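You operate a simulated robot arm through the tools that you are given. There is no shell and no other tool.

You are at the controls of a simulated two-armed robot. One attempt, no reset.

TASK
Pick up the cards carton with one hand, pass it to the other hand and put it on the bare right end of the old bench. Put the white mug in the basin. Do these in any order. Set down upright: cards carton, white mug.

It is judged by the outcome, as a careful person would: the job done as asked, and still so three seconds after it is handed in. It fails if anything else is knocked over, pushed out of place, dropped, spilled or broken.

THE ROBOT
Two 7-joint arms with two-finger grippers on one trunk, on a base that moves. Base frame: it is fixed to the floor where the robot stands at the start and does not move with it; the origin is under the middle of the robot, x ahead of it, y to its left, z up. Units: mm, degrees, N and s.
The left shoulder is at the start at [153, 216, 1005], the right one opposite. With the tool pointing down near the work surface each hand reaches from about 100 to 680 mm from the robot's upright axis, wherever it stands, measured 20 degrees to its own side. Places, roughly: bare right end of the old bench (31x23 cm) [920, -1600, 780]; basin [-100, -4500, 600]; cards carton [2500, 2000, 250]; white mug (12x8x9 cm) [1800, -5000, 900]. Payload 3.18 kg a hand.
The TCP of each hand is the grasp point between the finger pads, 30 mm short of the fingertips. In the tool frame z runs along the fingers and y along their closing line. The gripper opens to 144 mm; its body begins 103 mm behind the TCP.
Orientation is that of the tool frame in the base frame, as [roll, pitch, yaw] about the fixed x, y, z axes, in that order (R = Rz(yaw) Ry(pitch) Rx(roll)). With the fingers straight down and closing along the base's y, the tool's x points along the base's -x, its y along +y and its z along -z.

THE INTERFACE
- The arms move only by the tool servo_tool. It takes "left_steps", "right_steps" or both (then of equal length, played together; a hand with none holds still); each is a list of rows, each an object of numbers (a shift or turn left out is 0, a gripper value left out holds the last): "hand": the finger opening in mm, from 0 to 144; "dx", "dy", "dz": the shift along the tool's x, y, z in units of 250 mm (1.0 is 250 mm); "wx", "wy", "wz": the turn, a rotation vector about the tool's x, y, z in units of 120 degrees (1.0 is 120 degrees). In form: [{"hand": .., "dx": .., "dy": .., "dz": .., "wx": .., "wy": .., "wz": ..}, ...]. A call has 1 to 20 rows; each row is the pose to reach, as a shift and turn from the pose commanded when the call began, along the tool's axes at that moment. A call with a number of a shift or a turn outside -1 to 1 is refused whole. A row lasts 0.2 s, in which the tool goes at most 50 mm and 8.6 degrees; a call with a longer step from one row to the next is refused whole, and so is a gripper value outside its range. A pose out of reach is approached as far as the arm can. The call stops where the force on the tool passes 40 N (or 10 N more than at its start, if that is more) or the arm is blocked; 0.2 s more then pass. The fingers move at their own pace (about 186.7 mm/s each) and stop on an object; they squeeze with about 30 N. The grip force told is the motor's: it shows also when the fingers shut on nothing. Time passes only in rows, and 0.2 s behind the last, so rows that repeat a pose let the fingers close. The reply holds the time, the measured pose of the TCP, the force on the tool along the base axes, the opening and the grip force, in the units named above and with some noise, with the torque about the TCP (base axes, N m) and any sound that the robot's microphone picked up.
- Cameras (640 x 400 px; columns grow to the right, rows downward): "scene" is now at [284.5, 4.2, 1164.2]; the picture's right is [0.07, -1.00, 0.00], its down [-0.72, -0.05, -0.69] and it looks along [0.69, 0.05, -0.73] (base axes); focal length 214 px, centre (320, 200). "left" rides on the left gripper at [76, -16, -143] in its tool frame; the picture's right is [0.21, 0.98, 0.00], its down [-0.84, 0.18, -0.51] and it looks along [-0.50, 0.11, 0.86] (tool axes); focal length 218 px, centre (320, 200). "right" rides on the right gripper at [77, 16, -143] in its tool frame; the picture's right is [-0.21, 0.98, 0.00], its down [-0.84, -0.18, -0.51] and it looks along [-0.50, -0.11, 0.86] (tool axes); focal length 218 px, centre (320, 200). There is no depth. A picture from a camera that has moved, and an enlarged one, comes with that camera's place and axes in the base frame and with its lens.
- snapshot(camera): a new picture of that camera. No time passes.
- raise_lower(by): moves the trunk up (or, below 0, down) by that many mm; the arms and the scene camera ride with it, the base frame stays. It gives what a move gives, with no picture.
- drive_base(legs): drives the robot by 1 to 6 legs, each [ahead, left, turn to the left] in mm, mm and degrees, along the robot's own axes; the way and the turn of a leg run together, so that a leg with both is an arc; at most 1500 mm and 180 degrees a leg. The arms and the cameras ride along, it lands a little off, and it stops where it bumps. It gives what a move gives.
- turn_head(pan, tilt): turns the head with the scene camera to pan (to the left, within 80 degrees either way) and tilt (down, from -29 to 69), counted from straight ahead of the robot (the tilt from the chest, where the trunk bows). It gives what a move gives.
- enlarge(camera, box): a new picture of the part [left, top, right, bottom] of that camera's present view, enlarged. No time passes.
- close_job(): hands the job in; it is judged then, once.

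Nothing tells you exact positions but the pictures and the camera data. Unless the task says otherwise, let go and move clear before handing in.

The tools are called after ">>>" as a command line: name --argument value ..., lists and objects as JSON in quotes. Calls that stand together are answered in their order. servo_tool: Moves the arms, as the interface text tells. Its arguments: {"type":"object","properties":{"left_steps":{"type":"array","items":{"type":"object","properties":{"hand":{"type":"number"},"dx":{"type":"number"},"dy":{"type":"number"},"dz":{"type":"number"},"wx":{"type":"number"},"wy":{"type":"number"},"wz":{"type":"number"}}}},"right_steps":{"type":"array","items":{"type":"object","properties":{"hand":{"type":"number"},"dx":{"type":"number"},"dy":{"type":"number"},"dz":{"type":"number"},"wx":{"type":"number"},"wy":{"type":"number"},"wz":{"type":"number"}}}}},"required":[]} The other tools are called the same way: raise_lower (by) moves the trunk up or down; drive_base (legs) drives the base; turn_head (pan, tilt) turns the head that bears the scene camera; snapshot (camera) takes a picture; enlarge (camera, box) takes an enlarged picture of a part of a camera's view; close_job () hands the job in.

At the start:

```text
time: 0.0
left_tool_pos: [554.9, 196.6, 1000.6]
left_tool_rot: [180.0, 0.2, -179.9]
left_ft_force: [0.5, 0.0, -0.1]
left_torque: [0.03, 0.03, 0.01]
left_opening: 144.3
left_grasp_force: 0.1
right_tool_pos: [471.3, -151.4, 999.5]
right_tool_rot: [180.0, 0.0, -180.0]
right_ft_force: [0.6, -0.4, 0.3]
right_torque: [-0.01, 0.01, 0.02]
right_opening: 144.2
right_grasp_force: 0.0
trunk travel left (down, up): [-94.0, 275.0]
robot x, y, heading: [0.0, 3.7, -0.1]
head pan, tilt (commanded): [4.2, 46.5]
```

scene: 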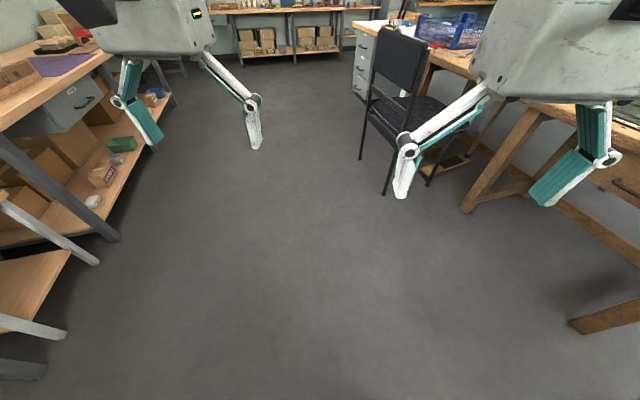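
right: 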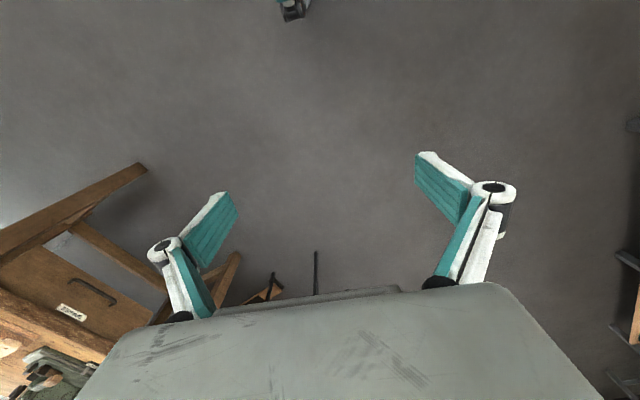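
left: 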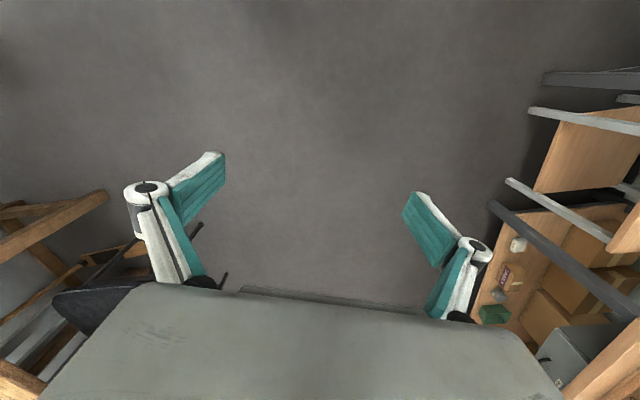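

I see a workshop: shelving on the left, an old bench on the right with a chair before it. I'll look around first to find the carton, the mug, the basin and the bench end.

>>> turn_head --pan 40 --tilt 25

>>> snapshot --camera "scene"

>>> turn_head --pan -40 --tilt 25

>>> snapshot --camera "scene"

>>> turn_head --pan -80 --tilt 25

>>> snapshot --camera "scene"

>>> turn_head --pan 0 --tilt 15

>>> snapshot --camera "scene"

```text
time: 1.0
left_tool_pos: [555.8, 198.3, 999.0]
left_tool_rot: [180.0, 0.1, -179.9]
left_ft_force: [-0.5, -0.4, 0.2]
left_torque: [0.02, 0.01, 0.01]
left_opening: 143.9
left_grasp_force: 0.0
right_tool_pos: [470.2, -150.8, 1000.1]
right_tool_rot: [-180.0, 0.0, -180.0]
right_ft_force: [-0.2, 0.1, 0.2]
right_torque: [0.0, 0.01, 0.0]
right_opening: 144.0
right_grasp_force: 0.0
trunk travel left (down, up): [-94.0, 275.0]
robot x, y, heading: [0.2, -2.9, -0.1]
head pan, tilt (commanded): [40.0, 25.0]
```

```text
taken
camera scene: at [275.3, 57.5, 1196.9], right [0.64, -0.77, 0.0], down [-0.32, -0.27, -0.91], along [0.69, 0.58, -0.42], focal length 214 px, centre (320, 200)
```

scene: 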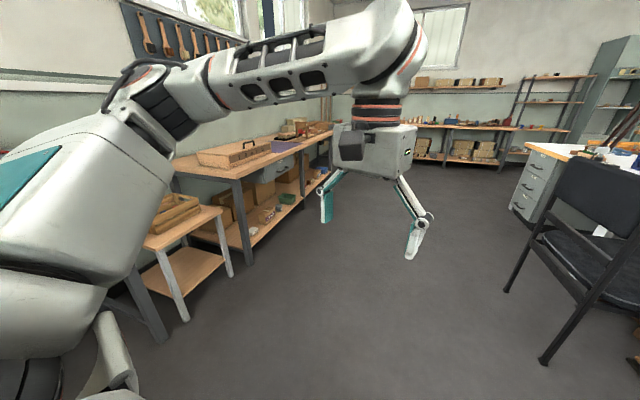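

```text
time: 2.5
left_tool_pos: [556.6, 198.3, 1000.0]
left_tool_rot: [180.0, 0.1, -179.9]
left_ft_force: [0.1, -0.5, 0.2]
left_torque: [0.0, -0.03, 0.05]
left_opening: 144.1
left_grasp_force: 0.0
right_tool_pos: [470.7, -151.7, 1000.1]
right_tool_rot: [180.0, -0.1, -179.9]
right_ft_force: [-0.2, 0.3, -0.3]
right_torque: [-0.05, -0.02, 0.0]
right_opening: 143.9
right_grasp_force: 0.0
trunk travel left (down, up): [-94.0, 275.0]
robot x, y, heading: [-2.8, 0.1, -0.2]
head pan, tilt (commanded): [-40.0, 25.0]
```

```text
taken
camera scene: at [275.3, -60.9, 1196.9], right [-0.64, -0.77, 0.0], down [-0.32, 0.27, -0.91], along [0.69, -0.58, -0.42], focal length 214 px, centre (320, 200)
```

scene: 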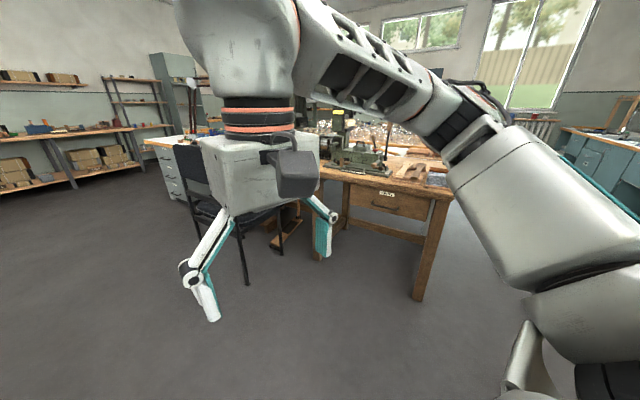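

```text
time: 3.6
left_tool_pos: [554.9, 198.8, 999.1]
left_tool_rot: [180.0, 0.0, -179.9]
left_ft_force: [0.4, -0.3, 0.2]
left_torque: [0.01, -0.04, -0.03]
left_opening: 144.0
left_grasp_force: 0.0
right_tool_pos: [470.6, -152.7, 998.7]
right_tool_rot: [-179.9, -0.1, 180.0]
right_ft_force: [-0.6, -0.3, -0.5]
right_torque: [0.0, -0.01, -0.02]
right_opening: 143.9
right_grasp_force: 0.1
trunk travel left (down, up): [-94.0, 275.0]
robot x, y, heading: [-1.1, -0.4, 0.1]
head pan, tilt (commanded): [-80.0, 25.0]
```

```text
taken
camera scene: at [220.7, -92.4, 1196.9], right [-0.98, -0.17, 0.0], down [-0.07, 0.42, -0.91], along [0.16, -0.89, -0.42], focal length 214 px, centre (320, 200)
```

scene: 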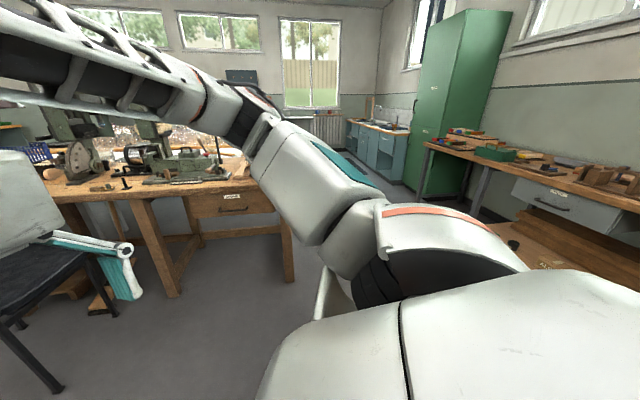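

```text
time: 5.2
left_tool_pos: [555.7, 198.5, 999.9]
left_tool_rot: [180.0, 0.2, -179.9]
left_ft_force: [0.0, -0.4, 0.6]
left_torque: [0.0, 0.02, 0.0]
left_opening: 144.1
left_grasp_force: 0.1
right_tool_pos: [470.3, -151.2, 999.9]
right_tool_rot: [180.0, 0.0, 180.0]
right_ft_force: [-1.0, 0.0, -0.1]
right_torque: [-0.01, 0.03, 0.02]
right_opening: 144.0
right_grasp_force: 0.1
trunk travel left (down, up): [-94.0, 275.0]
robot x, y, heading: [-1.2, -2.8, -0.1]
head pan, tilt (commanded): [0.0, 15.0]
```

```text
taken
camera scene: at [298.0, -1.8, 1213.2], right [0.0, -1.0, 0.0], down [-0.26, 0.0, -0.97], along [0.97, 0.0, -0.26], focal length 214 px, centre (320, 200)
```

scene: 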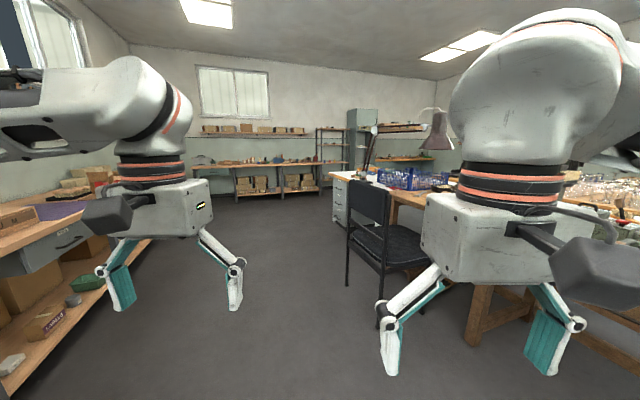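

The arms hide part of the view. I'll enlarge the left shelf area and the right-hand areas to find things.

>>> turn_head --pan 35 --tilt 25

>>> enlarge --camera "scene" --box '[200, 100, 420, 240]'

>>> turn_head --pan -75 --tilt 15

>>> enlarge --camera "scene" --box '[300, 80, 640, 290]'

>>> enlarge --camera "scene" --box '[0, 80, 320, 280]'

```text
time: 6.2
left_tool_pos: [555.3, 198.0, 1001.7]
left_tool_rot: [180.0, 0.2, -179.9]
left_ft_force: [-0.3, 0.9, -0.3]
left_torque: [-0.02, 0.0, 0.01]
left_opening: 143.9
left_grasp_force: 0.1
right_tool_pos: [471.0, -150.3, 999.8]
right_tool_rot: [-180.0, -0.1, -180.0]
right_ft_force: [-0.6, -0.3, 0.5]
right_torque: [0.01, -0.04, 0.0]
right_opening: 144.0
right_grasp_force: 0.1
trunk travel left (down, up): [-94.0, 275.0]
robot x, y, heading: [-0.4, 3.6, -0.0]
head pan, tilt (commanded): [35.0, 25.0]
```

```text
2.86 times, centred on (310, 170) of scene
camera zoom: at [280.1, 51.1, 1197.0], right [0.57, -0.82, 0.0], down [-0.35, -0.24, -0.91], along [0.74, 0.52, -0.42], focal length 613 px, centre (349, 286)
```

zoom: 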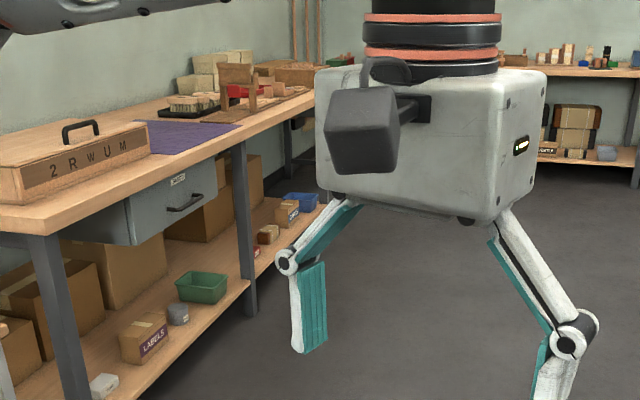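

```text
time: 8.0
left_tool_pos: [555.8, 197.9, 999.4]
left_tool_rot: [180.0, 0.1, -179.9]
left_ft_force: [-0.1, -0.4, -0.5]
left_torque: [0.0, 0.02, 0.02]
left_opening: 143.8
left_grasp_force: 0.1
right_tool_pos: [471.4, -151.3, 1000.1]
right_tool_rot: [179.9, -0.1, 179.9]
right_ft_force: [0.3, -1.3, 0.3]
right_torque: [0.01, -0.02, 0.01]
right_opening: 144.0
right_grasp_force: 0.0
trunk travel left (down, up): [-94.0, 275.0]
robot x, y, heading: [0.1, 0.9, 0.1]
head pan, tilt (commanded): [-75.0, 15.0]
```

```text
1.88 times, centred on (470, 185) of scene
camera zoom: at [228.9, -91.9, 1213.2], right [-0.97, -0.26, 0.0], down [-0.07, 0.25, -0.97], along [0.25, -0.93, -0.26], focal length 404 px, centre (38, 228)
```

zoom: 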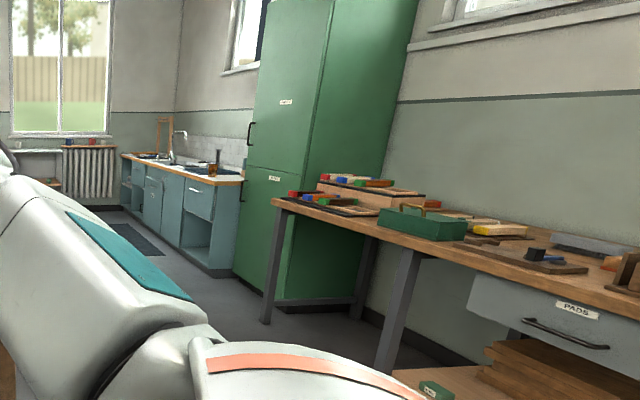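

```text
2.00 times, centred on (160, 180) of scene
camera zoom: at [228.9, -91.9, 1213.2], right [-0.97, -0.26, 0.0], down [-0.07, 0.25, -0.97], along [0.25, -0.93, -0.26], focal length 429 px, centre (640, 240)
```

zoom: 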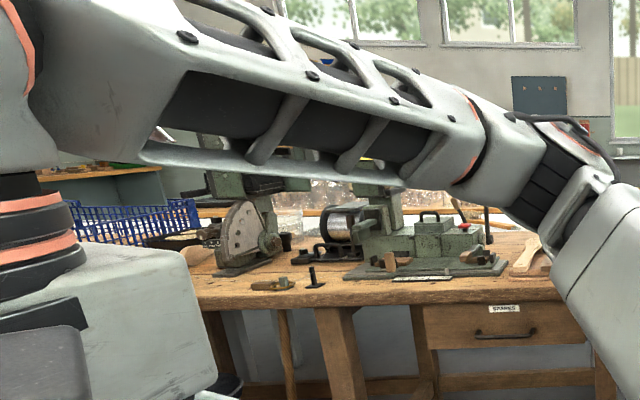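

The box with a label at the far end of the left lower shelf fits the carton's rough place (2500, 2000, 250). I'll drive nearer and look again.

>>> drive_base --legs '[[1200, 500, 0], [300, 0, 40]]'

>>> turn_head --pan 0 --tilt 30

>>> snapshot --camera "scene"

```text
time: 16.4
left_tool_pos: [1748.9, 1127.1, 999.7]
left_tool_rot: [-180.0, 0.1, -138.6]
left_ft_force: [-0.4, 0.0, -0.2]
left_torque: [-0.01, 0.03, -0.04]
left_opening: 143.8
left_grasp_force: 0.0
right_tool_pos: [1917.2, 810.3, 999.6]
right_tool_rot: [179.9, 0.0, -138.5]
right_ft_force: [0.2, -0.8, 0.5]
right_torque: [0.0, -0.02, 0.02]
right_opening: 144.0
right_grasp_force: 0.1
trunk travel left (down, up): [-94.0, 275.0]
robot x, y, heading: [1461.6, 610.7, 41.4]
head pan, tilt (commanded): [-75.0, 15.0]
```

```text
time: 17.9
left_tool_pos: [1749.3, 1126.7, 999.4]
left_tool_rot: [-180.0, 0.2, -138.6]
left_ft_force: [-0.3, 0.2, 0.7]
left_torque: [0.01, 0.0, 0.01]
left_opening: 144.2
left_grasp_force: 0.0
right_tool_pos: [1917.3, 810.1, 998.6]
right_tool_rot: [179.9, -0.1, -138.5]
right_ft_force: [0.2, 0.3, -0.3]
right_torque: [0.01, -0.03, 0.03]
right_opening: 144.1
right_grasp_force: 0.0
trunk travel left (down, up): [-94.0, 275.0]
robot x, y, heading: [1463.0, 614.8, 41.4]
head pan, tilt (commanded): [0.0, 30.0]
```

```text
taken
camera scene: at [1684.9, 804.4, 1189.0], right [0.66, -0.75, 0.0], down [-0.37, -0.33, -0.87], along [0.65, 0.57, -0.5], focal length 214 px, centre (320, 200)
```

scene: 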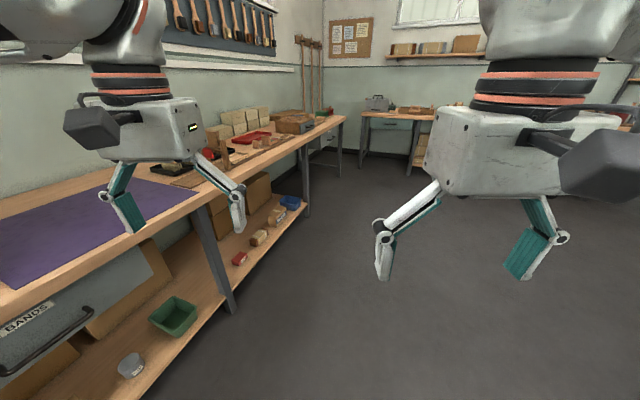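

>>> enlarge --camera "scene" --box '[180, 150, 340, 310]'

```text
2.50 times, centred on (260, 230) of scene
camera zoom: at [1684.9, 804.4, 1189.0], right [0.66, -0.75, 0.0], down [-0.37, -0.33, -0.87], along [0.65, 0.57, -0.5], focal length 536 px, centre (470, 125)
```

zoom: 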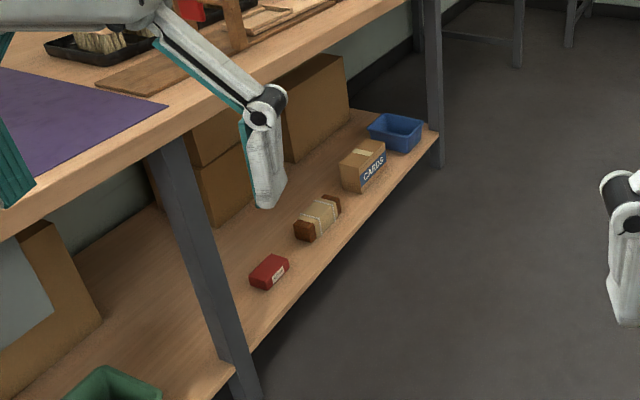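

The box labelled CARDS sits near the shelf's front edge around (2496, 1955), between a tied bundle and a blue bin. I'll move to face it squarely.

>>> drive_base --legs '[[1183, -529, 0], [0, 0, 68]]'

>>> turn_head --pan 0 --tilt 45

>>> snapshot --camera "scene"

>>> enlarge --camera "scene" --box '[200, 100, 440, 250]'

```text
time: 27.4
left_tool_pos: [2337.4, 1455.1, 1000.5]
left_tool_rot: [-180.0, 0.2, -71.2]
left_ft_force: [-0.1, 0.4, -0.2]
left_torque: [0.0, 0.01, -0.02]
left_opening: 143.8
left_grasp_force: 0.0
right_tool_pos: [2695.3, 1488.9, 999.0]
right_tool_rot: [-180.0, 0.0, -71.3]
right_ft_force: [-0.3, 0.0, -0.1]
right_torque: [0.0, 0.0, 0.0]
right_opening: 143.8
right_grasp_force: 0.0
trunk travel left (down, up): [-94.0, 275.0]
robot x, y, heading: [2704.3, 992.6, 108.6]
head pan, tilt (commanded): [0.0, 30.0]
```

```text
time: 28.1
left_tool_pos: [2337.9, 1456.5, 1000.4]
left_tool_rot: [180.0, 0.0, -71.2]
left_ft_force: [1.0, -0.1, 0.0]
left_torque: [-0.01, -0.01, -0.04]
left_opening: 143.8
left_grasp_force: 0.1
right_tool_pos: [2696.1, 1489.4, 1000.0]
right_tool_rot: [180.0, 0.0, -71.2]
right_ft_force: [0.1, -0.1, -0.4]
right_torque: [-0.02, -0.01, -0.01]
right_opening: 144.4
right_grasp_force: 0.0
trunk travel left (down, up): [-94.0, 275.0]
robot x, y, heading: [2705.6, 994.9, 108.9]
head pan, tilt (commanded): [0.0, 45.0]
```

```text
taken
camera scene: at [2611.7, 1263.0, 1166.4], right [0.95, 0.32, 0.0], down [0.23, -0.67, -0.71], along [-0.23, 0.67, -0.71], focal length 214 px, centre (320, 200)
```

scene: 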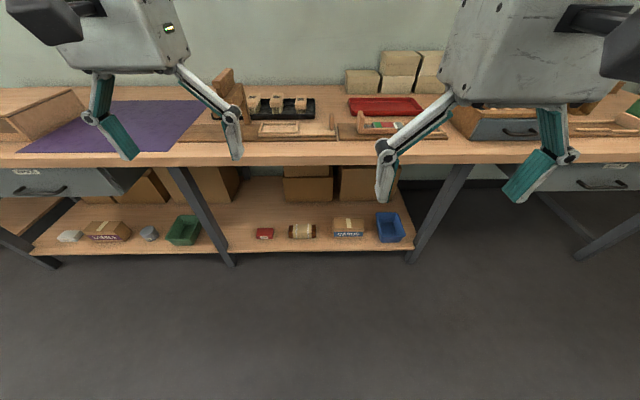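

```text
2.67 times, centred on (320, 175) of scene
camera zoom: at [2611.7, 1263.0, 1166.4], right [0.95, 0.32, 0.0], down [0.23, -0.67, -0.71], along [-0.23, 0.67, -0.71], focal length 572 px, centre (320, 267)
```

zoom: 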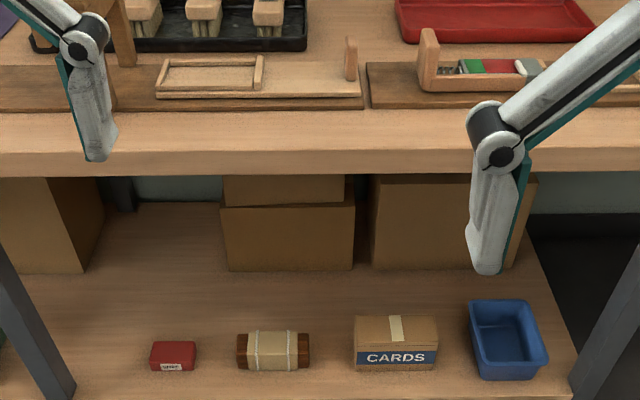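

The carton is roughly 170 wide, 80 deep and 75 high, sitting about 60 mm behind the shelf edge under the bench top (top ≈ 772). I'll grip it front-to-back with the left hand pointing down, so I lower the trunk and test the low reach in free space here first.

>>> raise_lower --by -94

>>> servo_tool --left_steps '[{"wz": 0.068, "dz": 0.09, "hand": 144}, {"wz": 0.136, "dz": 0.18}, {"wz": 0.204, "dz": 0.27}, {"wz": 0.272, "dz": 0.36}, {"wz": 0.34, "dz": 0.45}, {"wz": 0.408, "dz": 0.54}, {"wz": 0.476, "dz": 0.63}, {"wz": 0.544, "dz": 0.72}, {"wz": 0.612, "dz": 0.81}, {"wz": 0.68, "dz": 0.9}, {"wz": 0.75, "dz": 1.0}]'

```text
time: 29.4
left_tool_pos: [2330.1, 1477.3, 800.8]
left_tool_rot: [-179.8, -15.0, -71.3]
left_ft_force: [-1.3, -0.1, 0.2]
left_torque: [0.05, 0.03, -0.02]
left_opening: 143.8
left_grasp_force: 0.2
right_tool_pos: [2696.1, 1487.5, 907.0]
right_tool_rot: [-180.0, 0.1, -71.2]
right_ft_force: [0.2, -1.0, 0.1]
right_torque: [0.06, 0.02, -0.01]
right_opening: 143.7
right_grasp_force: 0.0
trunk travel left (down, up): [0.0, 369.0]
robot x, y, heading: [2704.4, 994.7, 108.8]
head pan, tilt (commanded): [0.0, 45.0]
```

```text
time: 31.8
left_tool_pos: [2349.7, 1417.8, 558.2]
left_tool_rot: [-164.9, 0.1, -161.4]
left_ft_force: [0.9, 0.5, -0.6]
left_torque: [-0.01, -0.01, 0.0]
left_opening: 143.8
left_grasp_force: 0.0
right_tool_pos: [2695.7, 1488.6, 905.9]
right_tool_rot: [-180.0, -0.1, -71.2]
right_ft_force: [-0.4, -0.6, 0.0]
right_torque: [-0.01, 0.02, 0.0]
right_opening: 143.7
right_grasp_force: 0.1
trunk travel left (down, up): [0.0, 369.0]
robot x, y, heading: [2706.3, 993.8, 108.8]
head pan, tilt (commanded): [0.0, 45.0]
```

The left hand ended up tilted 15° and lower than expected after the trunk move, so I'll look before going on.

>>> snapshot --camera "scene"

>>> snapshot --camera "left"

```text
taken
camera scene: at [2584.3, 1343.4, 1044.1], right [0.95, 0.32, 0.0], down [0.23, -0.67, -0.71], along [-0.23, 0.67, -0.71], focal length 214 px, centre (320, 200)
```

scene: 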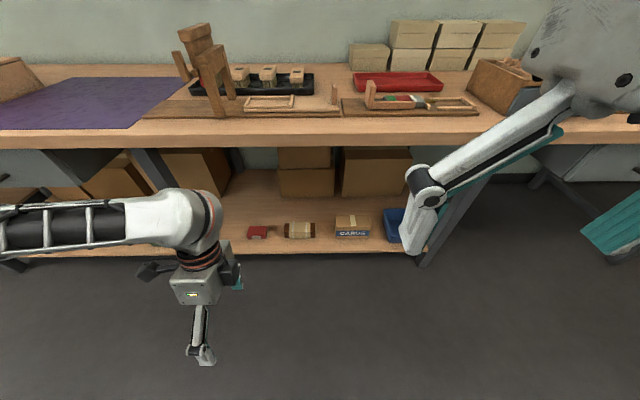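

```text
taken
camera left: at [2269.5, 1412.8, 699.6], right [-0.5, 0.83, -0.26], down [0.7, 0.56, 0.45], along [0.51, 0.04, -0.86], focal length 218 px, centre (320, 200)
```

left: 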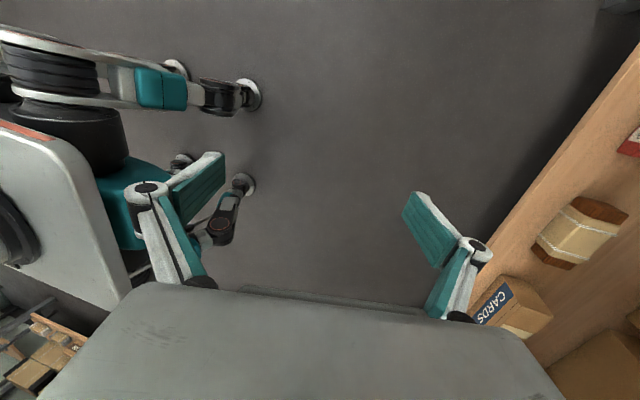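

The trunk bows as it lowers (head moved forward too). I'll straighten the left hand and continue the low reach test in front of the shelf.

>>> servo_tool --left_steps '[{"wx": -0.063}, {"wx": -0.126}]'

>>> servo_tool --left_steps '[{"dz": 0.15}, {"dz": 0.3}, {"dz": 0.45}, {"dz": 0.6}, {"dz": 0.75}, {"dz": 0.9}]'

>>> snapshot --camera "scene"

```text
time: 32.4
left_tool_pos: [2350.0, 1417.7, 557.3]
left_tool_rot: [179.9, 0.1, -161.3]
left_ft_force: [0.5, -0.3, 0.7]
left_torque: [0.0, 0.02, -0.03]
left_opening: 144.0
left_grasp_force: 0.0
right_tool_pos: [2695.7, 1488.3, 906.4]
right_tool_rot: [180.0, 0.1, -71.2]
right_ft_force: [-0.8, 0.7, 0.6]
right_torque: [0.0, 0.02, 0.02]
right_opening: 144.0
right_grasp_force: 0.1
trunk travel left (down, up): [0.0, 369.0]
robot x, y, heading: [2705.6, 993.4, 108.9]
head pan, tilt (commanded): [0.0, 45.0]
```

```text
time: 33.8
left_tool_pos: [2351.6, 1416.4, 331.2]
left_tool_rot: [-180.0, 0.1, -161.1]
left_ft_force: [0.1, 0.4, 0.1]
left_torque: [0.0, 0.0, 0.05]
left_opening: 144.2
left_grasp_force: 0.1
right_tool_pos: [2696.5, 1488.7, 905.0]
right_tool_rot: [180.0, -0.1, -71.2]
right_ft_force: [0.1, 0.4, 0.1]
right_torque: [0.01, 0.0, -0.02]
right_opening: 143.8
right_grasp_force: 0.1
trunk travel left (down, up): [0.0, 369.0]
robot x, y, heading: [2704.8, 995.8, 108.8]
head pan, tilt (commanded): [0.0, 45.0]
```

```text
taken
camera scene: at [2584.3, 1343.5, 1044.1], right [0.95, 0.32, 0.0], down [0.23, -0.67, -0.71], along [-0.23, 0.67, -0.71], focal length 214 px, centre (320, 200)
```

scene: 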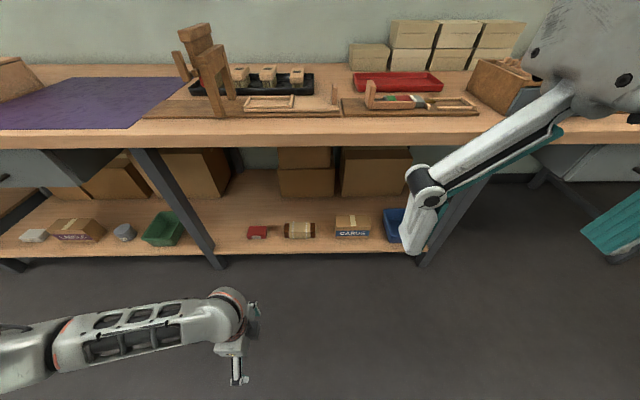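

The arm reaches low comfortably. Now I test how far forward it goes at this height (bench edge is about 360 mm ahead of the hand).

>>> servo_tool --left_steps '[{"dy": 0.15}, {"dy": 0.3}, {"dy": 0.45}, {"dy": 0.6}, {"dy": 0.75}]'

>>> snapshot --camera "scene"

>>> snapshot --camera "left"

```text
time: 35.0
left_tool_pos: [2291.8, 1591.4, 330.1]
left_tool_rot: [-179.9, 0.2, -161.2]
left_ft_force: [1.1, 0.3, -1.1]
left_torque: [0.04, 0.01, 0.01]
left_opening: 144.0
left_grasp_force: 0.0
right_tool_pos: [2695.7, 1488.2, 904.6]
right_tool_rot: [-179.9, -0.1, -71.2]
right_ft_force: [-0.4, -0.2, -0.3]
right_torque: [0.02, 0.01, -0.01]
right_opening: 144.3
right_grasp_force: 0.1
trunk travel left (down, up): [0.0, 369.0]
robot x, y, heading: [2702.7, 996.7, 108.6]
head pan, tilt (commanded): [0.0, 45.0]
```

```text
taken
camera scene: at [2584.5, 1343.3, 1044.2], right [0.95, 0.32, 0.0], down [0.23, -0.67, -0.71], along [-0.23, 0.67, -0.71], focal length 214 px, centre (320, 200)
```

scene: 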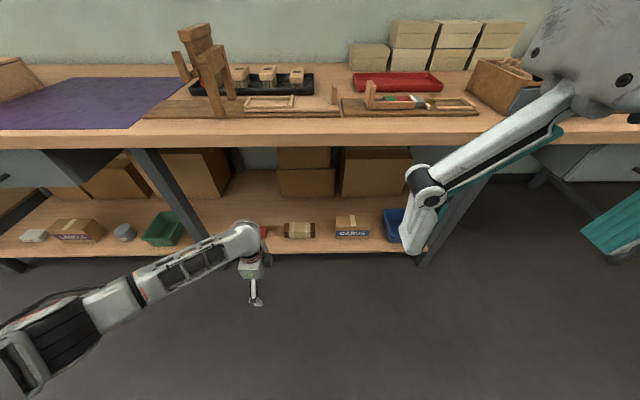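

```text
taken
camera left: at [2224.6, 1552.1, 472.3], right [-0.51, 0.86, 0.0], down [0.74, 0.44, 0.51], along [0.44, 0.26, -0.86], focal length 218 px, centre (320, 200)
```

left: 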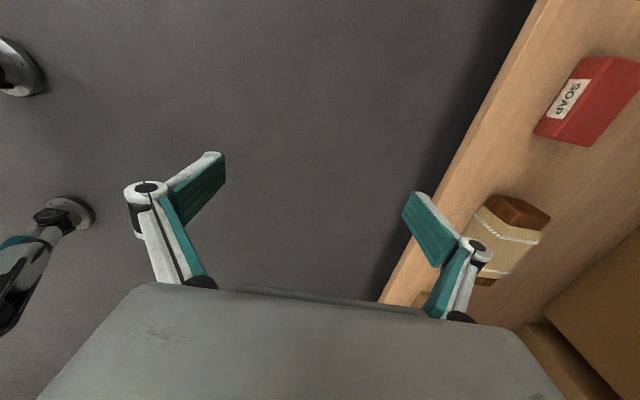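

Reach is fine (about 700 mm ahead at z 330). I'll get a precise carton measurement from this head pose before moving the base in.

>>> enlarge --camera "scene" --box '[280, 190, 420, 277]'

```text
4.57 times, centred on (350, 234) of scene
camera zoom: at [2584.5, 1343.3, 1044.2], right [0.95, 0.32, 0.0], down [0.23, -0.67, -0.71], along [-0.23, 0.67, -0.71], focal length 980 px, centre (183, 47)
```

zoom: 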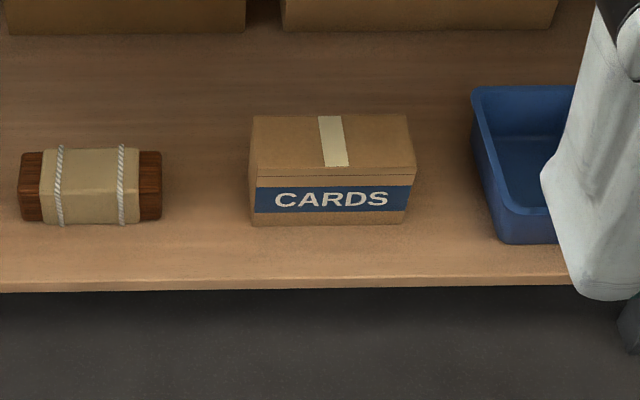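

Carton is about 165 × 78 × 88 mm, turned ~3° left, about 134 mm behind the bench edge. I'll pull both hands back, then drive the base in and right so the left hand can reach straight in under the bench.

>>> servo_tool --left_steps '[{"dy": -0.15}, {"dy": -0.3}, {"dy": -0.45}, {"dy": -0.6}, {"dy": -0.75}, {"dy": -0.9}]' --right_steps '[{"dz": -0.1, "dx": 0.05, "dy": -0.08}, {"dz": -0.2, "dx": 0.1, "dy": -0.16}, {"dz": -0.3, "dx": 0.15, "dy": -0.24}, {"dz": -0.4, "dx": 0.2, "dy": -0.32}, {"dz": -0.5, "dx": 0.25, "dy": -0.4}, {"dz": -0.6, "dx": 0.3, "dy": -0.48}]'

>>> drive_base --legs '[[0, -312, 0], [200, 0, 0]]'

>>> snapshot --camera "scene"

>>> snapshot --camera "left"

```text
time: 36.4
left_tool_pos: [2361.7, 1380.2, 331.6]
left_tool_rot: [-180.0, 0.1, -161.1]
left_ft_force: [0.3, 1.0, -0.1]
left_torque: [0.01, 0.0, 0.0]
left_opening: 143.9
left_grasp_force: 0.1
right_tool_pos: [2803.1, 1440.4, 992.7]
right_tool_rot: [179.9, -0.1, -71.3]
right_ft_force: [0.5, -0.2, -0.4]
right_torque: [-0.05, 0.0, -0.02]
right_opening: 143.8
right_grasp_force: 0.1
right hand out of reach, approached as far as the arm can: row 4, 5, 6
trunk travel left (down, up): [0.0, 369.0]
robot x, y, heading: [2704.2, 994.4, 108.7]
head pan, tilt (commanded): [0.0, 45.0]
```

```text
time: 40.9
left_tool_pos: [2593.9, 1663.9, 332.5]
left_tool_rot: [-179.9, 0.2, -161.0]
left_ft_force: [0.7, 0.2, -1.0]
left_torque: [0.03, -0.04, -0.06]
left_opening: 143.9
left_grasp_force: 0.0
right_tool_pos: [3035.7, 1728.4, 992.7]
right_tool_rot: [179.9, 0.0, -71.0]
right_ft_force: [0.5, 0.5, -0.5]
right_torque: [0.0, 0.02, -0.02]
right_opening: 143.8
right_grasp_force: 0.1
trunk travel left (down, up): [0.0, 369.0]
robot x, y, heading: [2939.7, 1282.3, 108.9]
head pan, tilt (commanded): [0.0, 45.0]
```

```text
taken
camera scene: at [2816.2, 1629.6, 1044.1], right [0.95, 0.33, 0.0], down [0.23, -0.67, -0.71], along [-0.23, 0.67, -0.71], focal length 214 px, centre (320, 200)
```

scene: 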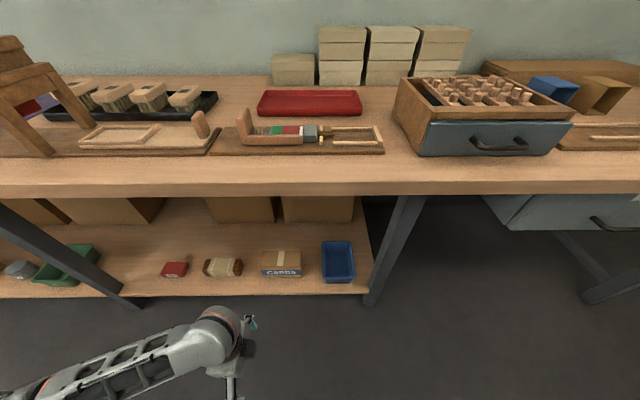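

```text
taken
camera left: at [2525.8, 1624.5, 474.1], right [-0.52, 0.86, 0.0], down [0.74, 0.45, 0.51], along [0.44, 0.26, -0.86], focal length 218 px, centre (320, 200)
```

left: 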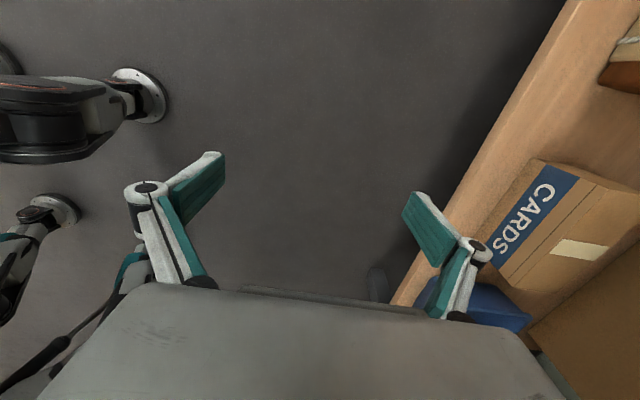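

The base is now in line; the left camera sees the carton from above-left. I'll enlarge both views to fix its position.

>>> enlarge --camera "left" --box '[460, 130, 640, 330]'

>>> enlarge --camera "scene" --box '[190, 220, 370, 320]'

```text
2.00 times, centred on (550, 230) of left
camera zoom: at [2525.8, 1624.5, 474.1], right [-0.52, 0.86, 0.0], down [0.74, 0.45, 0.51], along [0.44, 0.26, -0.86], focal length 436 px, centre (-140, 140)
```

zoom: 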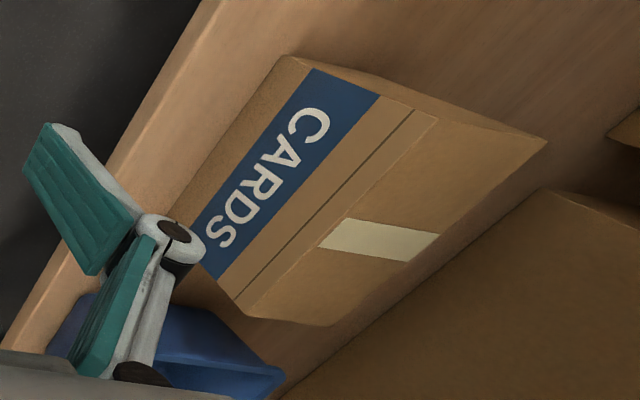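

```text
3.56 times, centred on (280, 270) of scene
camera zoom: at [2816.2, 1629.6, 1044.1], right [0.95, 0.33, 0.0], down [0.23, -0.67, -0.71], along [-0.23, 0.67, -0.71], focal length 763 px, centre (462, -49)
```

zoom: 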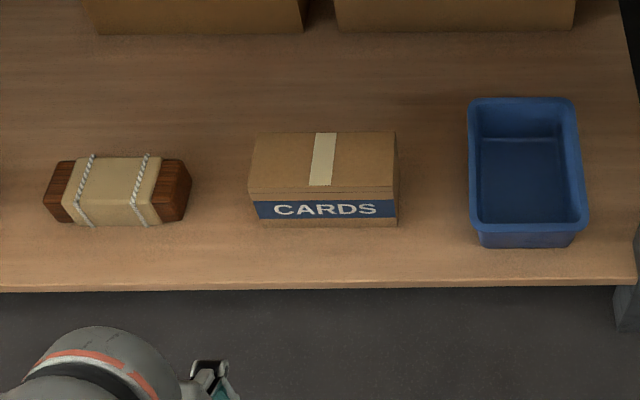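

Triangulated, the carton's top is at about z 263, its centre about (2524, 2002), turned 3° left of the robot. I'll drive in the last 130 mm with the hand held back, then check.

>>> drive_base --legs '[[130, 0, 0]]'

>>> snapshot --camera "left"

>>> snapshot --camera "scene"

```text
time: 42.2
left_tool_pos: [2552.8, 1786.1, 331.4]
left_tool_rot: [-179.9, 0.1, -161.0]
left_ft_force: [0.5, -0.4, 0.1]
left_torque: [-0.04, 0.01, 0.01]
left_opening: 143.9
left_grasp_force: 0.1
right_tool_pos: [2995.3, 1848.8, 993.7]
right_tool_rot: [179.9, -0.1, -71.0]
right_ft_force: [-0.7, 0.5, 0.0]
right_torque: [-0.03, -0.01, 0.03]
right_opening: 144.1
right_grasp_force: 0.0
trunk travel left (down, up): [0.0, 369.0]
robot x, y, heading: [2895.1, 1403.9, 109.3]
head pan, tilt (commanded): [0.0, 45.0]
```

```text
taken
camera left: at [2484.4, 1745.4, 474.0], right [-0.52, 0.86, 0.0], down [0.74, 0.45, 0.51], along [0.44, 0.26, -0.86], focal length 218 px, centre (320, 200)
```

left: 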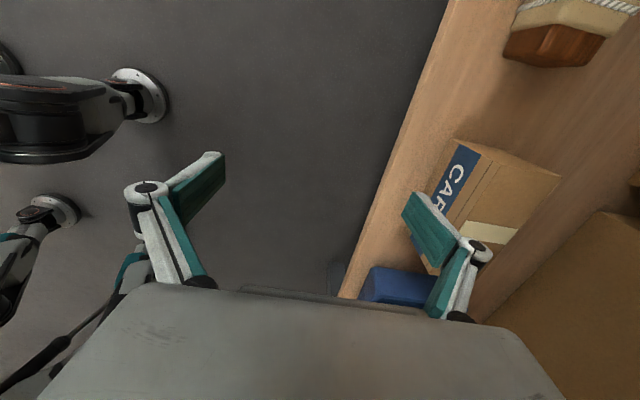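

```text
taken
camera scene: at [2774.8, 1750.5, 1044.0], right [0.95, 0.33, 0.0], down [0.23, -0.67, -0.71], along [-0.23, 0.67, -0.71], focal length 214 px, centre (320, 200)
```

scene: 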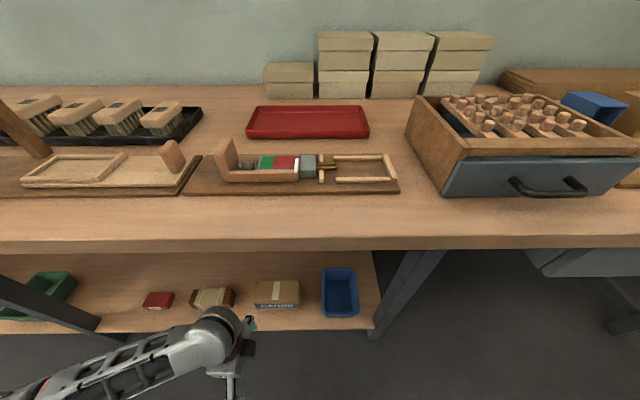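

Moving the left hand in at z 331 toward above the left part of the carton, half way first to check forearm clearance under the bench edge.

>>> servo_tool --left_steps '[{"dy": 0.14, "wz": -0.008}, {"dy": 0.28, "wz": -0.016}, {"dy": 0.42, "wz": -0.0233}]'

>>> snapshot --camera "scene"

>>> snapshot --camera "left"

>>> snapshot --camera "right"

```text
time: 43.0
left_tool_pos: [2516.8, 1884.6, 332.1]
left_tool_rot: [-179.8, 0.2, -158.2]
left_ft_force: [0.3, -0.3, -0.3]
left_torque: [0.0, 0.02, 0.03]
left_opening: 144.3
left_grasp_force: 0.1
right_tool_pos: [2993.7, 1848.6, 992.9]
right_tool_rot: [179.8, 0.0, -70.9]
right_ft_force: [-0.1, 0.4, 0.0]
right_torque: [0.01, 0.01, -0.02]
right_opening: 144.0
right_grasp_force: 0.1
trunk travel left (down, up): [0.0, 369.0]
robot x, y, heading: [2894.6, 1399.4, 109.1]
head pan, tilt (commanded): [0.0, 45.0]
```

```text
taken
camera scene: at [2774.9, 1750.1, 1044.2], right [0.95, 0.33, 0.0], down [0.23, -0.67, -0.71], along [-0.23, 0.67, -0.71], focal length 214 px, centre (320, 200)
```

scene: 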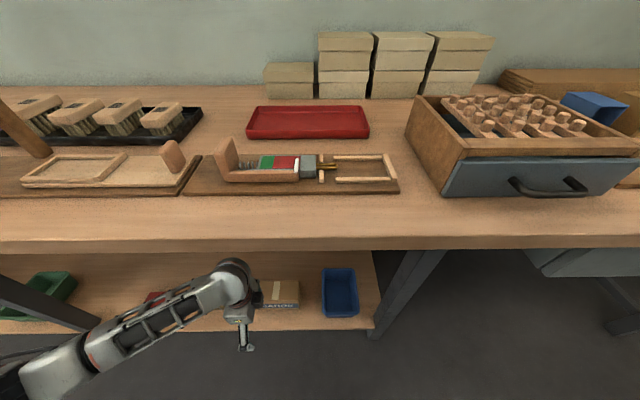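

```text
taken
camera left: at [2451.5, 1840.3, 475.2], right [-0.56, 0.83, 0.0], down [0.71, 0.48, 0.51], along [0.42, 0.28, -0.86], focal length 218 px, centre (320, 200)
```

left: 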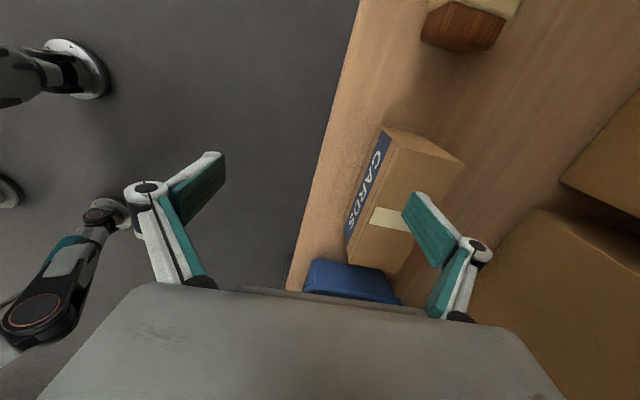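

```text
taken
camera right: at [3005.0, 1770.5, 1136.2], right [-0.99, -0.12, 0.0], down [-0.1, 0.86, 0.51], along [-0.06, 0.5, -0.86], focal length 218 px, centre (320, 200)
```

right: 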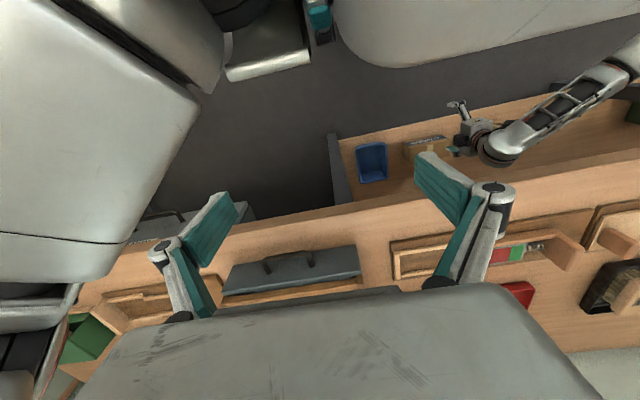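

Clear so far: the wrist passes below the bench edge. I continue in the remaining ~106 mm.

>>> servo_tool --left_steps '[{"dy": 0.14, "dx": -0.015}, {"dy": 0.28, "dx": -0.03}, {"dy": 0.42, "dx": -0.04}]'

>>> snapshot --camera "left"

>>> snapshot --camera "scene"

>>> enlarge --camera "scene" --box '[180, 230, 360, 340]'

```text
time: 43.8
left_tool_pos: [2486.2, 1986.8, 328.4]
left_tool_rot: [-179.8, -0.1, -158.2]
left_ft_force: [0.0, -0.3, 0.2]
left_torque: [0.03, 0.03, 0.0]
left_opening: 144.0
left_grasp_force: 0.1
right_tool_pos: [2994.8, 1849.0, 993.2]
right_tool_rot: [179.9, -0.1, -71.0]
right_ft_force: [-0.3, 0.0, 0.7]
right_torque: [0.02, 0.02, -0.02]
right_opening: 144.1
right_grasp_force: 0.1
trunk travel left (down, up): [0.0, 369.0]
robot x, y, heading: [2894.6, 1401.4, 109.0]
head pan, tilt (commanded): [0.0, 45.0]
```

```text
taken
camera left: at [2421.3, 1943.0, 471.7], right [-0.56, 0.83, 0.0], down [0.71, 0.48, 0.51], along [0.42, 0.28, -0.86], focal length 218 px, centre (320, 200)
```

left: 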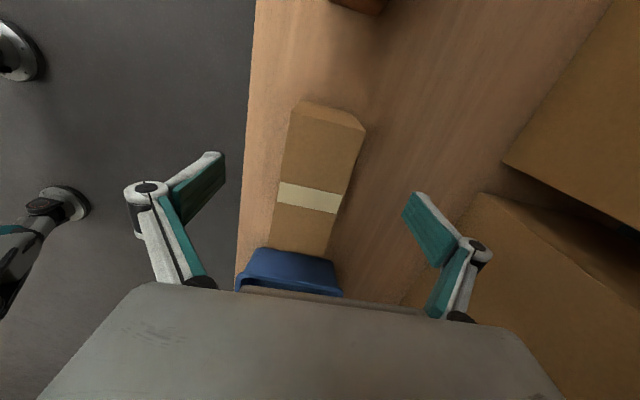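

```text
taken
camera scene: at [2775.0, 1750.2, 1044.2], right [0.95, 0.33, 0.0], down [0.23, -0.67, -0.71], along [-0.23, 0.67, -0.71], focal length 214 px, centre (320, 200)
```

scene: 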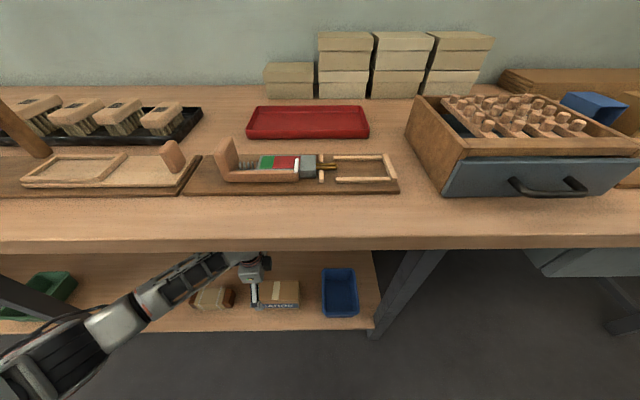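

```text
3.56 times, centred on (270, 285) of scene
camera zoom: at [2775.0, 1750.2, 1044.2], right [0.95, 0.33, 0.0], down [0.23, -0.67, -0.71], along [-0.23, 0.67, -0.71], focal length 763 px, centre (498, -102)
```

zoom: 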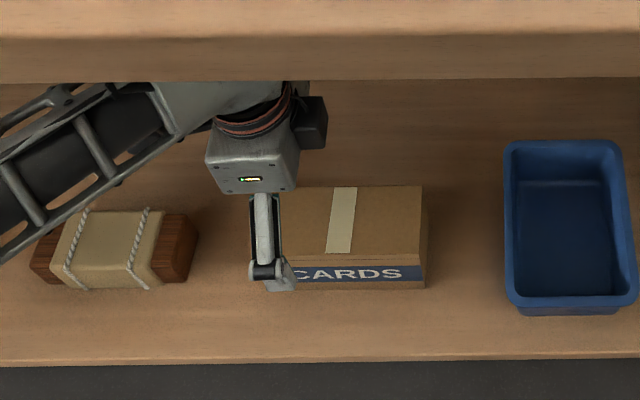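

Aligned well: the hand's axis meets the carton about 43 mm from its left end, centred front-to-back. I descend to TCP z ≈ 226.

>>> servo_tool --left_steps '[{"dz": 0.1}, {"dz": 0.2}, {"dz": 0.3}, {"dz": 0.41}, {"dz": 0.41}]'

>>> snapshot --camera "left"

>>> enlarge --camera "scene" --box '[180, 230, 360, 340]'

```text
time: 45.0
left_tool_pos: [2487.6, 1987.5, 228.3]
left_tool_rot: [180.0, 0.0, -158.2]
left_ft_force: [0.1, -0.6, -0.8]
left_torque: [0.03, -0.01, 0.02]
left_opening: 144.2
left_grasp_force: 0.2
right_tool_pos: [2995.0, 1848.9, 994.0]
right_tool_rot: [179.9, -0.1, -71.1]
right_ft_force: [0.4, -0.1, -0.4]
right_torque: [0.02, 0.01, -0.03]
right_opening: 143.9
right_grasp_force: 0.1
trunk travel left (down, up): [0.0, 369.0]
robot x, y, heading: [2893.8, 1403.7, 109.0]
head pan, tilt (commanded): [0.0, 45.0]
```

```text
taken
camera left: at [2422.5, 1943.3, 370.4], right [-0.56, 0.83, 0.0], down [0.71, 0.48, 0.51], along [0.42, 0.28, -0.86], focal length 218 px, centre (320, 200)
```

left: 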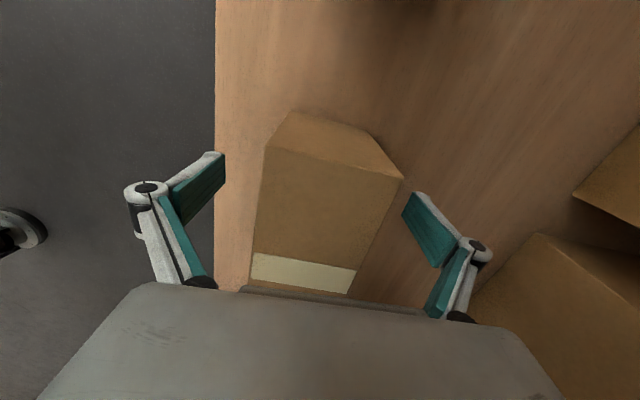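

```text
3.56 times, centred on (270, 285) of scene
camera zoom: at [2774.9, 1750.1, 1044.3], right [0.95, 0.33, 0.0], down [0.23, -0.67, -0.71], along [-0.23, 0.67, -0.71], focal length 763 px, centre (498, -102)
```

zoom: 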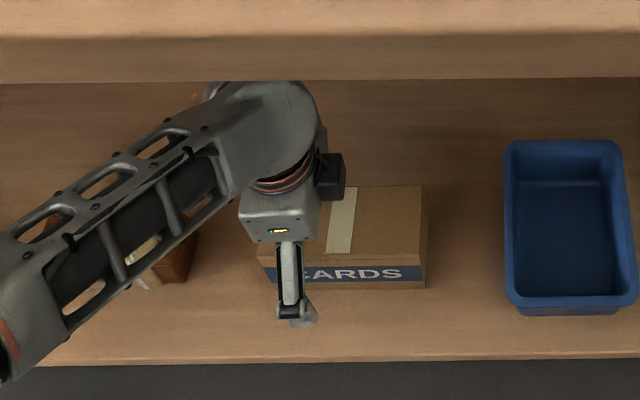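

The carton sits centred between the open fingers. Now closing the left hand on it.

>>> servo_tool --left_steps '[{"hand": 100}, {"hand": 40}, {"hand": 40}, {"hand": 40}, {"hand": 40}]'

>>> snapshot --camera "left"

>>> enlarge --camera "scene" --box '[180, 230, 360, 340]'

```text
time: 46.2
left_tool_pos: [2488.6, 1987.2, 228.1]
left_tool_rot: [180.0, 0.1, -158.3]
left_ft_force: [0.6, -1.5, -0.3]
left_torque: [-0.03, 0.0, -0.09]
left_opening: 69.9
left_grasp_force: 29.7
right_tool_pos: [2993.4, 1849.0, 992.4]
right_tool_rot: [179.9, -0.1, -71.0]
right_ft_force: [-0.4, -0.5, 0.0]
right_torque: [0.04, 0.04, -0.04]
right_opening: 144.0
right_grasp_force: 0.1
trunk travel left (down, up): [0.0, 369.0]
robot x, y, heading: [2894.6, 1400.2, 109.1]
head pan, tilt (commanded): [0.0, 45.0]
```

```text
taken
camera left: at [2422.4, 1943.3, 370.5], right [-0.56, 0.83, 0.0], down [0.71, 0.48, 0.51], along [0.42, 0.28, -0.86], focal length 218 px, centre (320, 200)
```

left: 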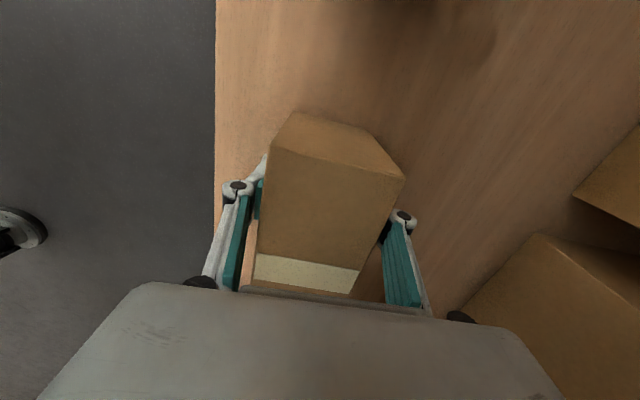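

```text
3.56 times, centred on (270, 285) of scene
camera zoom: at [2774.9, 1750.2, 1044.2], right [0.95, 0.33, 0.0], down [0.23, -0.67, -0.71], along [-0.23, 0.67, -0.71], focal length 763 px, centre (498, -102)
```

zoom: 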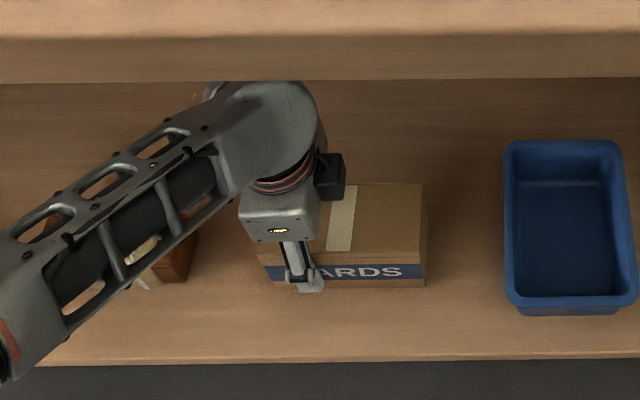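

Gripped at 70 mm with ~30 N. I lift 25 mm and check that it hangs level.

>>> servo_tool --left_steps '[{"dz": -0.04}, {"dz": -0.08}, {"dz": -0.12}, {"dz": -0.12}]'

>>> enlarge --camera "scene" --box '[180, 230, 360, 340]'

```text
time: 47.2
left_tool_pos: [2487.3, 1986.8, 258.1]
left_tool_rot: [-179.9, 0.1, -158.2]
left_ft_force: [-0.5, 0.2, -2.9]
left_torque: [-0.04, 0.1, -0.01]
left_opening: 69.8
left_grasp_force: 30.4
right_tool_pos: [2994.2, 1848.4, 993.7]
right_tool_rot: [179.9, -0.1, -71.0]
right_ft_force: [0.0, -0.1, 0.1]
right_torque: [0.0, -0.04, 0.01]
right_opening: 143.6
right_grasp_force: 0.1
trunk travel left (down, up): [0.0, 369.0]
robot x, y, heading: [2896.6, 1400.6, 108.8]
head pan, tilt (commanded): [0.0, 45.0]
```

```text
3.56 times, centred on (270, 285) of scene
camera zoom: at [2774.8, 1750.3, 1044.1], right [0.95, 0.33, 0.0], down [0.23, -0.67, -0.71], along [-0.23, 0.67, -0.71], focal length 763 px, centre (498, -102)
```

zoom: 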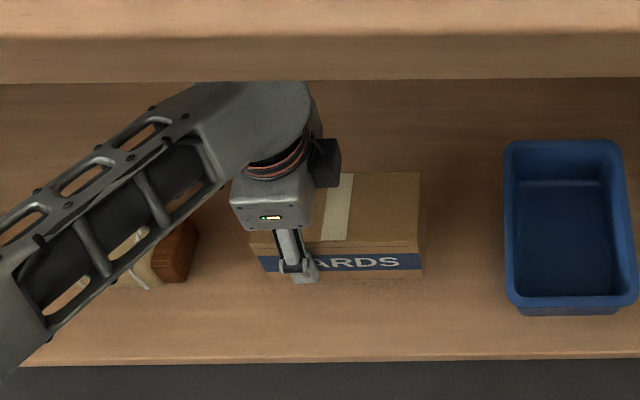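

It hangs level (~0.3 kg). Now I draw it straight back out from under the bench.

>>> servo_tool --left_steps '[{"dy": -0.12}, {"dy": -0.25}, {"dy": -0.38}, {"dy": -0.51}, {"dy": -0.64}, {"dy": -0.77}, {"dy": -0.9}]'

>>> snapshot --camera "scene"

```text
time: 48.8
left_tool_pos: [2572.0, 1778.7, 261.6]
left_tool_rot: [-180.0, 0.1, -158.1]
left_ft_force: [0.3, -0.2, -2.7]
left_torque: [-0.05, 0.07, -0.02]
left_opening: 69.9
left_grasp_force: 30.0
right_tool_pos: [2994.7, 1848.2, 994.0]
right_tool_rot: [179.9, -0.2, -71.0]
right_ft_force: [0.1, 0.4, -0.2]
right_torque: [-0.01, -0.01, 0.0]
right_opening: 143.8
right_grasp_force: 0.2
trunk travel left (down, up): [0.0, 369.0]
robot x, y, heading: [2896.1, 1402.7, 109.1]
head pan, tilt (commanded): [0.0, 45.0]
```

```text
taken
camera scene: at [2774.8, 1750.2, 1044.2], right [0.95, 0.33, 0.0], down [0.23, -0.67, -0.71], along [-0.23, 0.67, -0.71], focal length 214 px, centre (320, 200)
```

scene: 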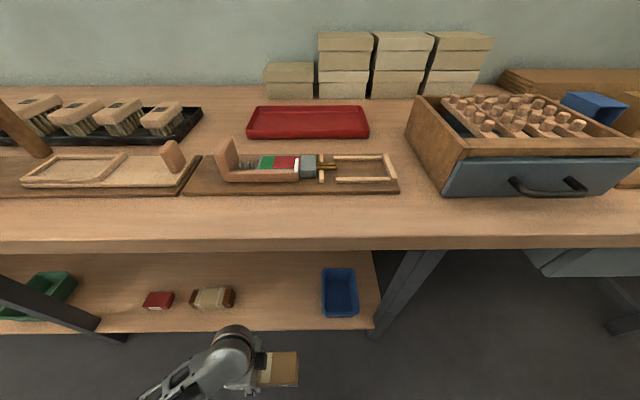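

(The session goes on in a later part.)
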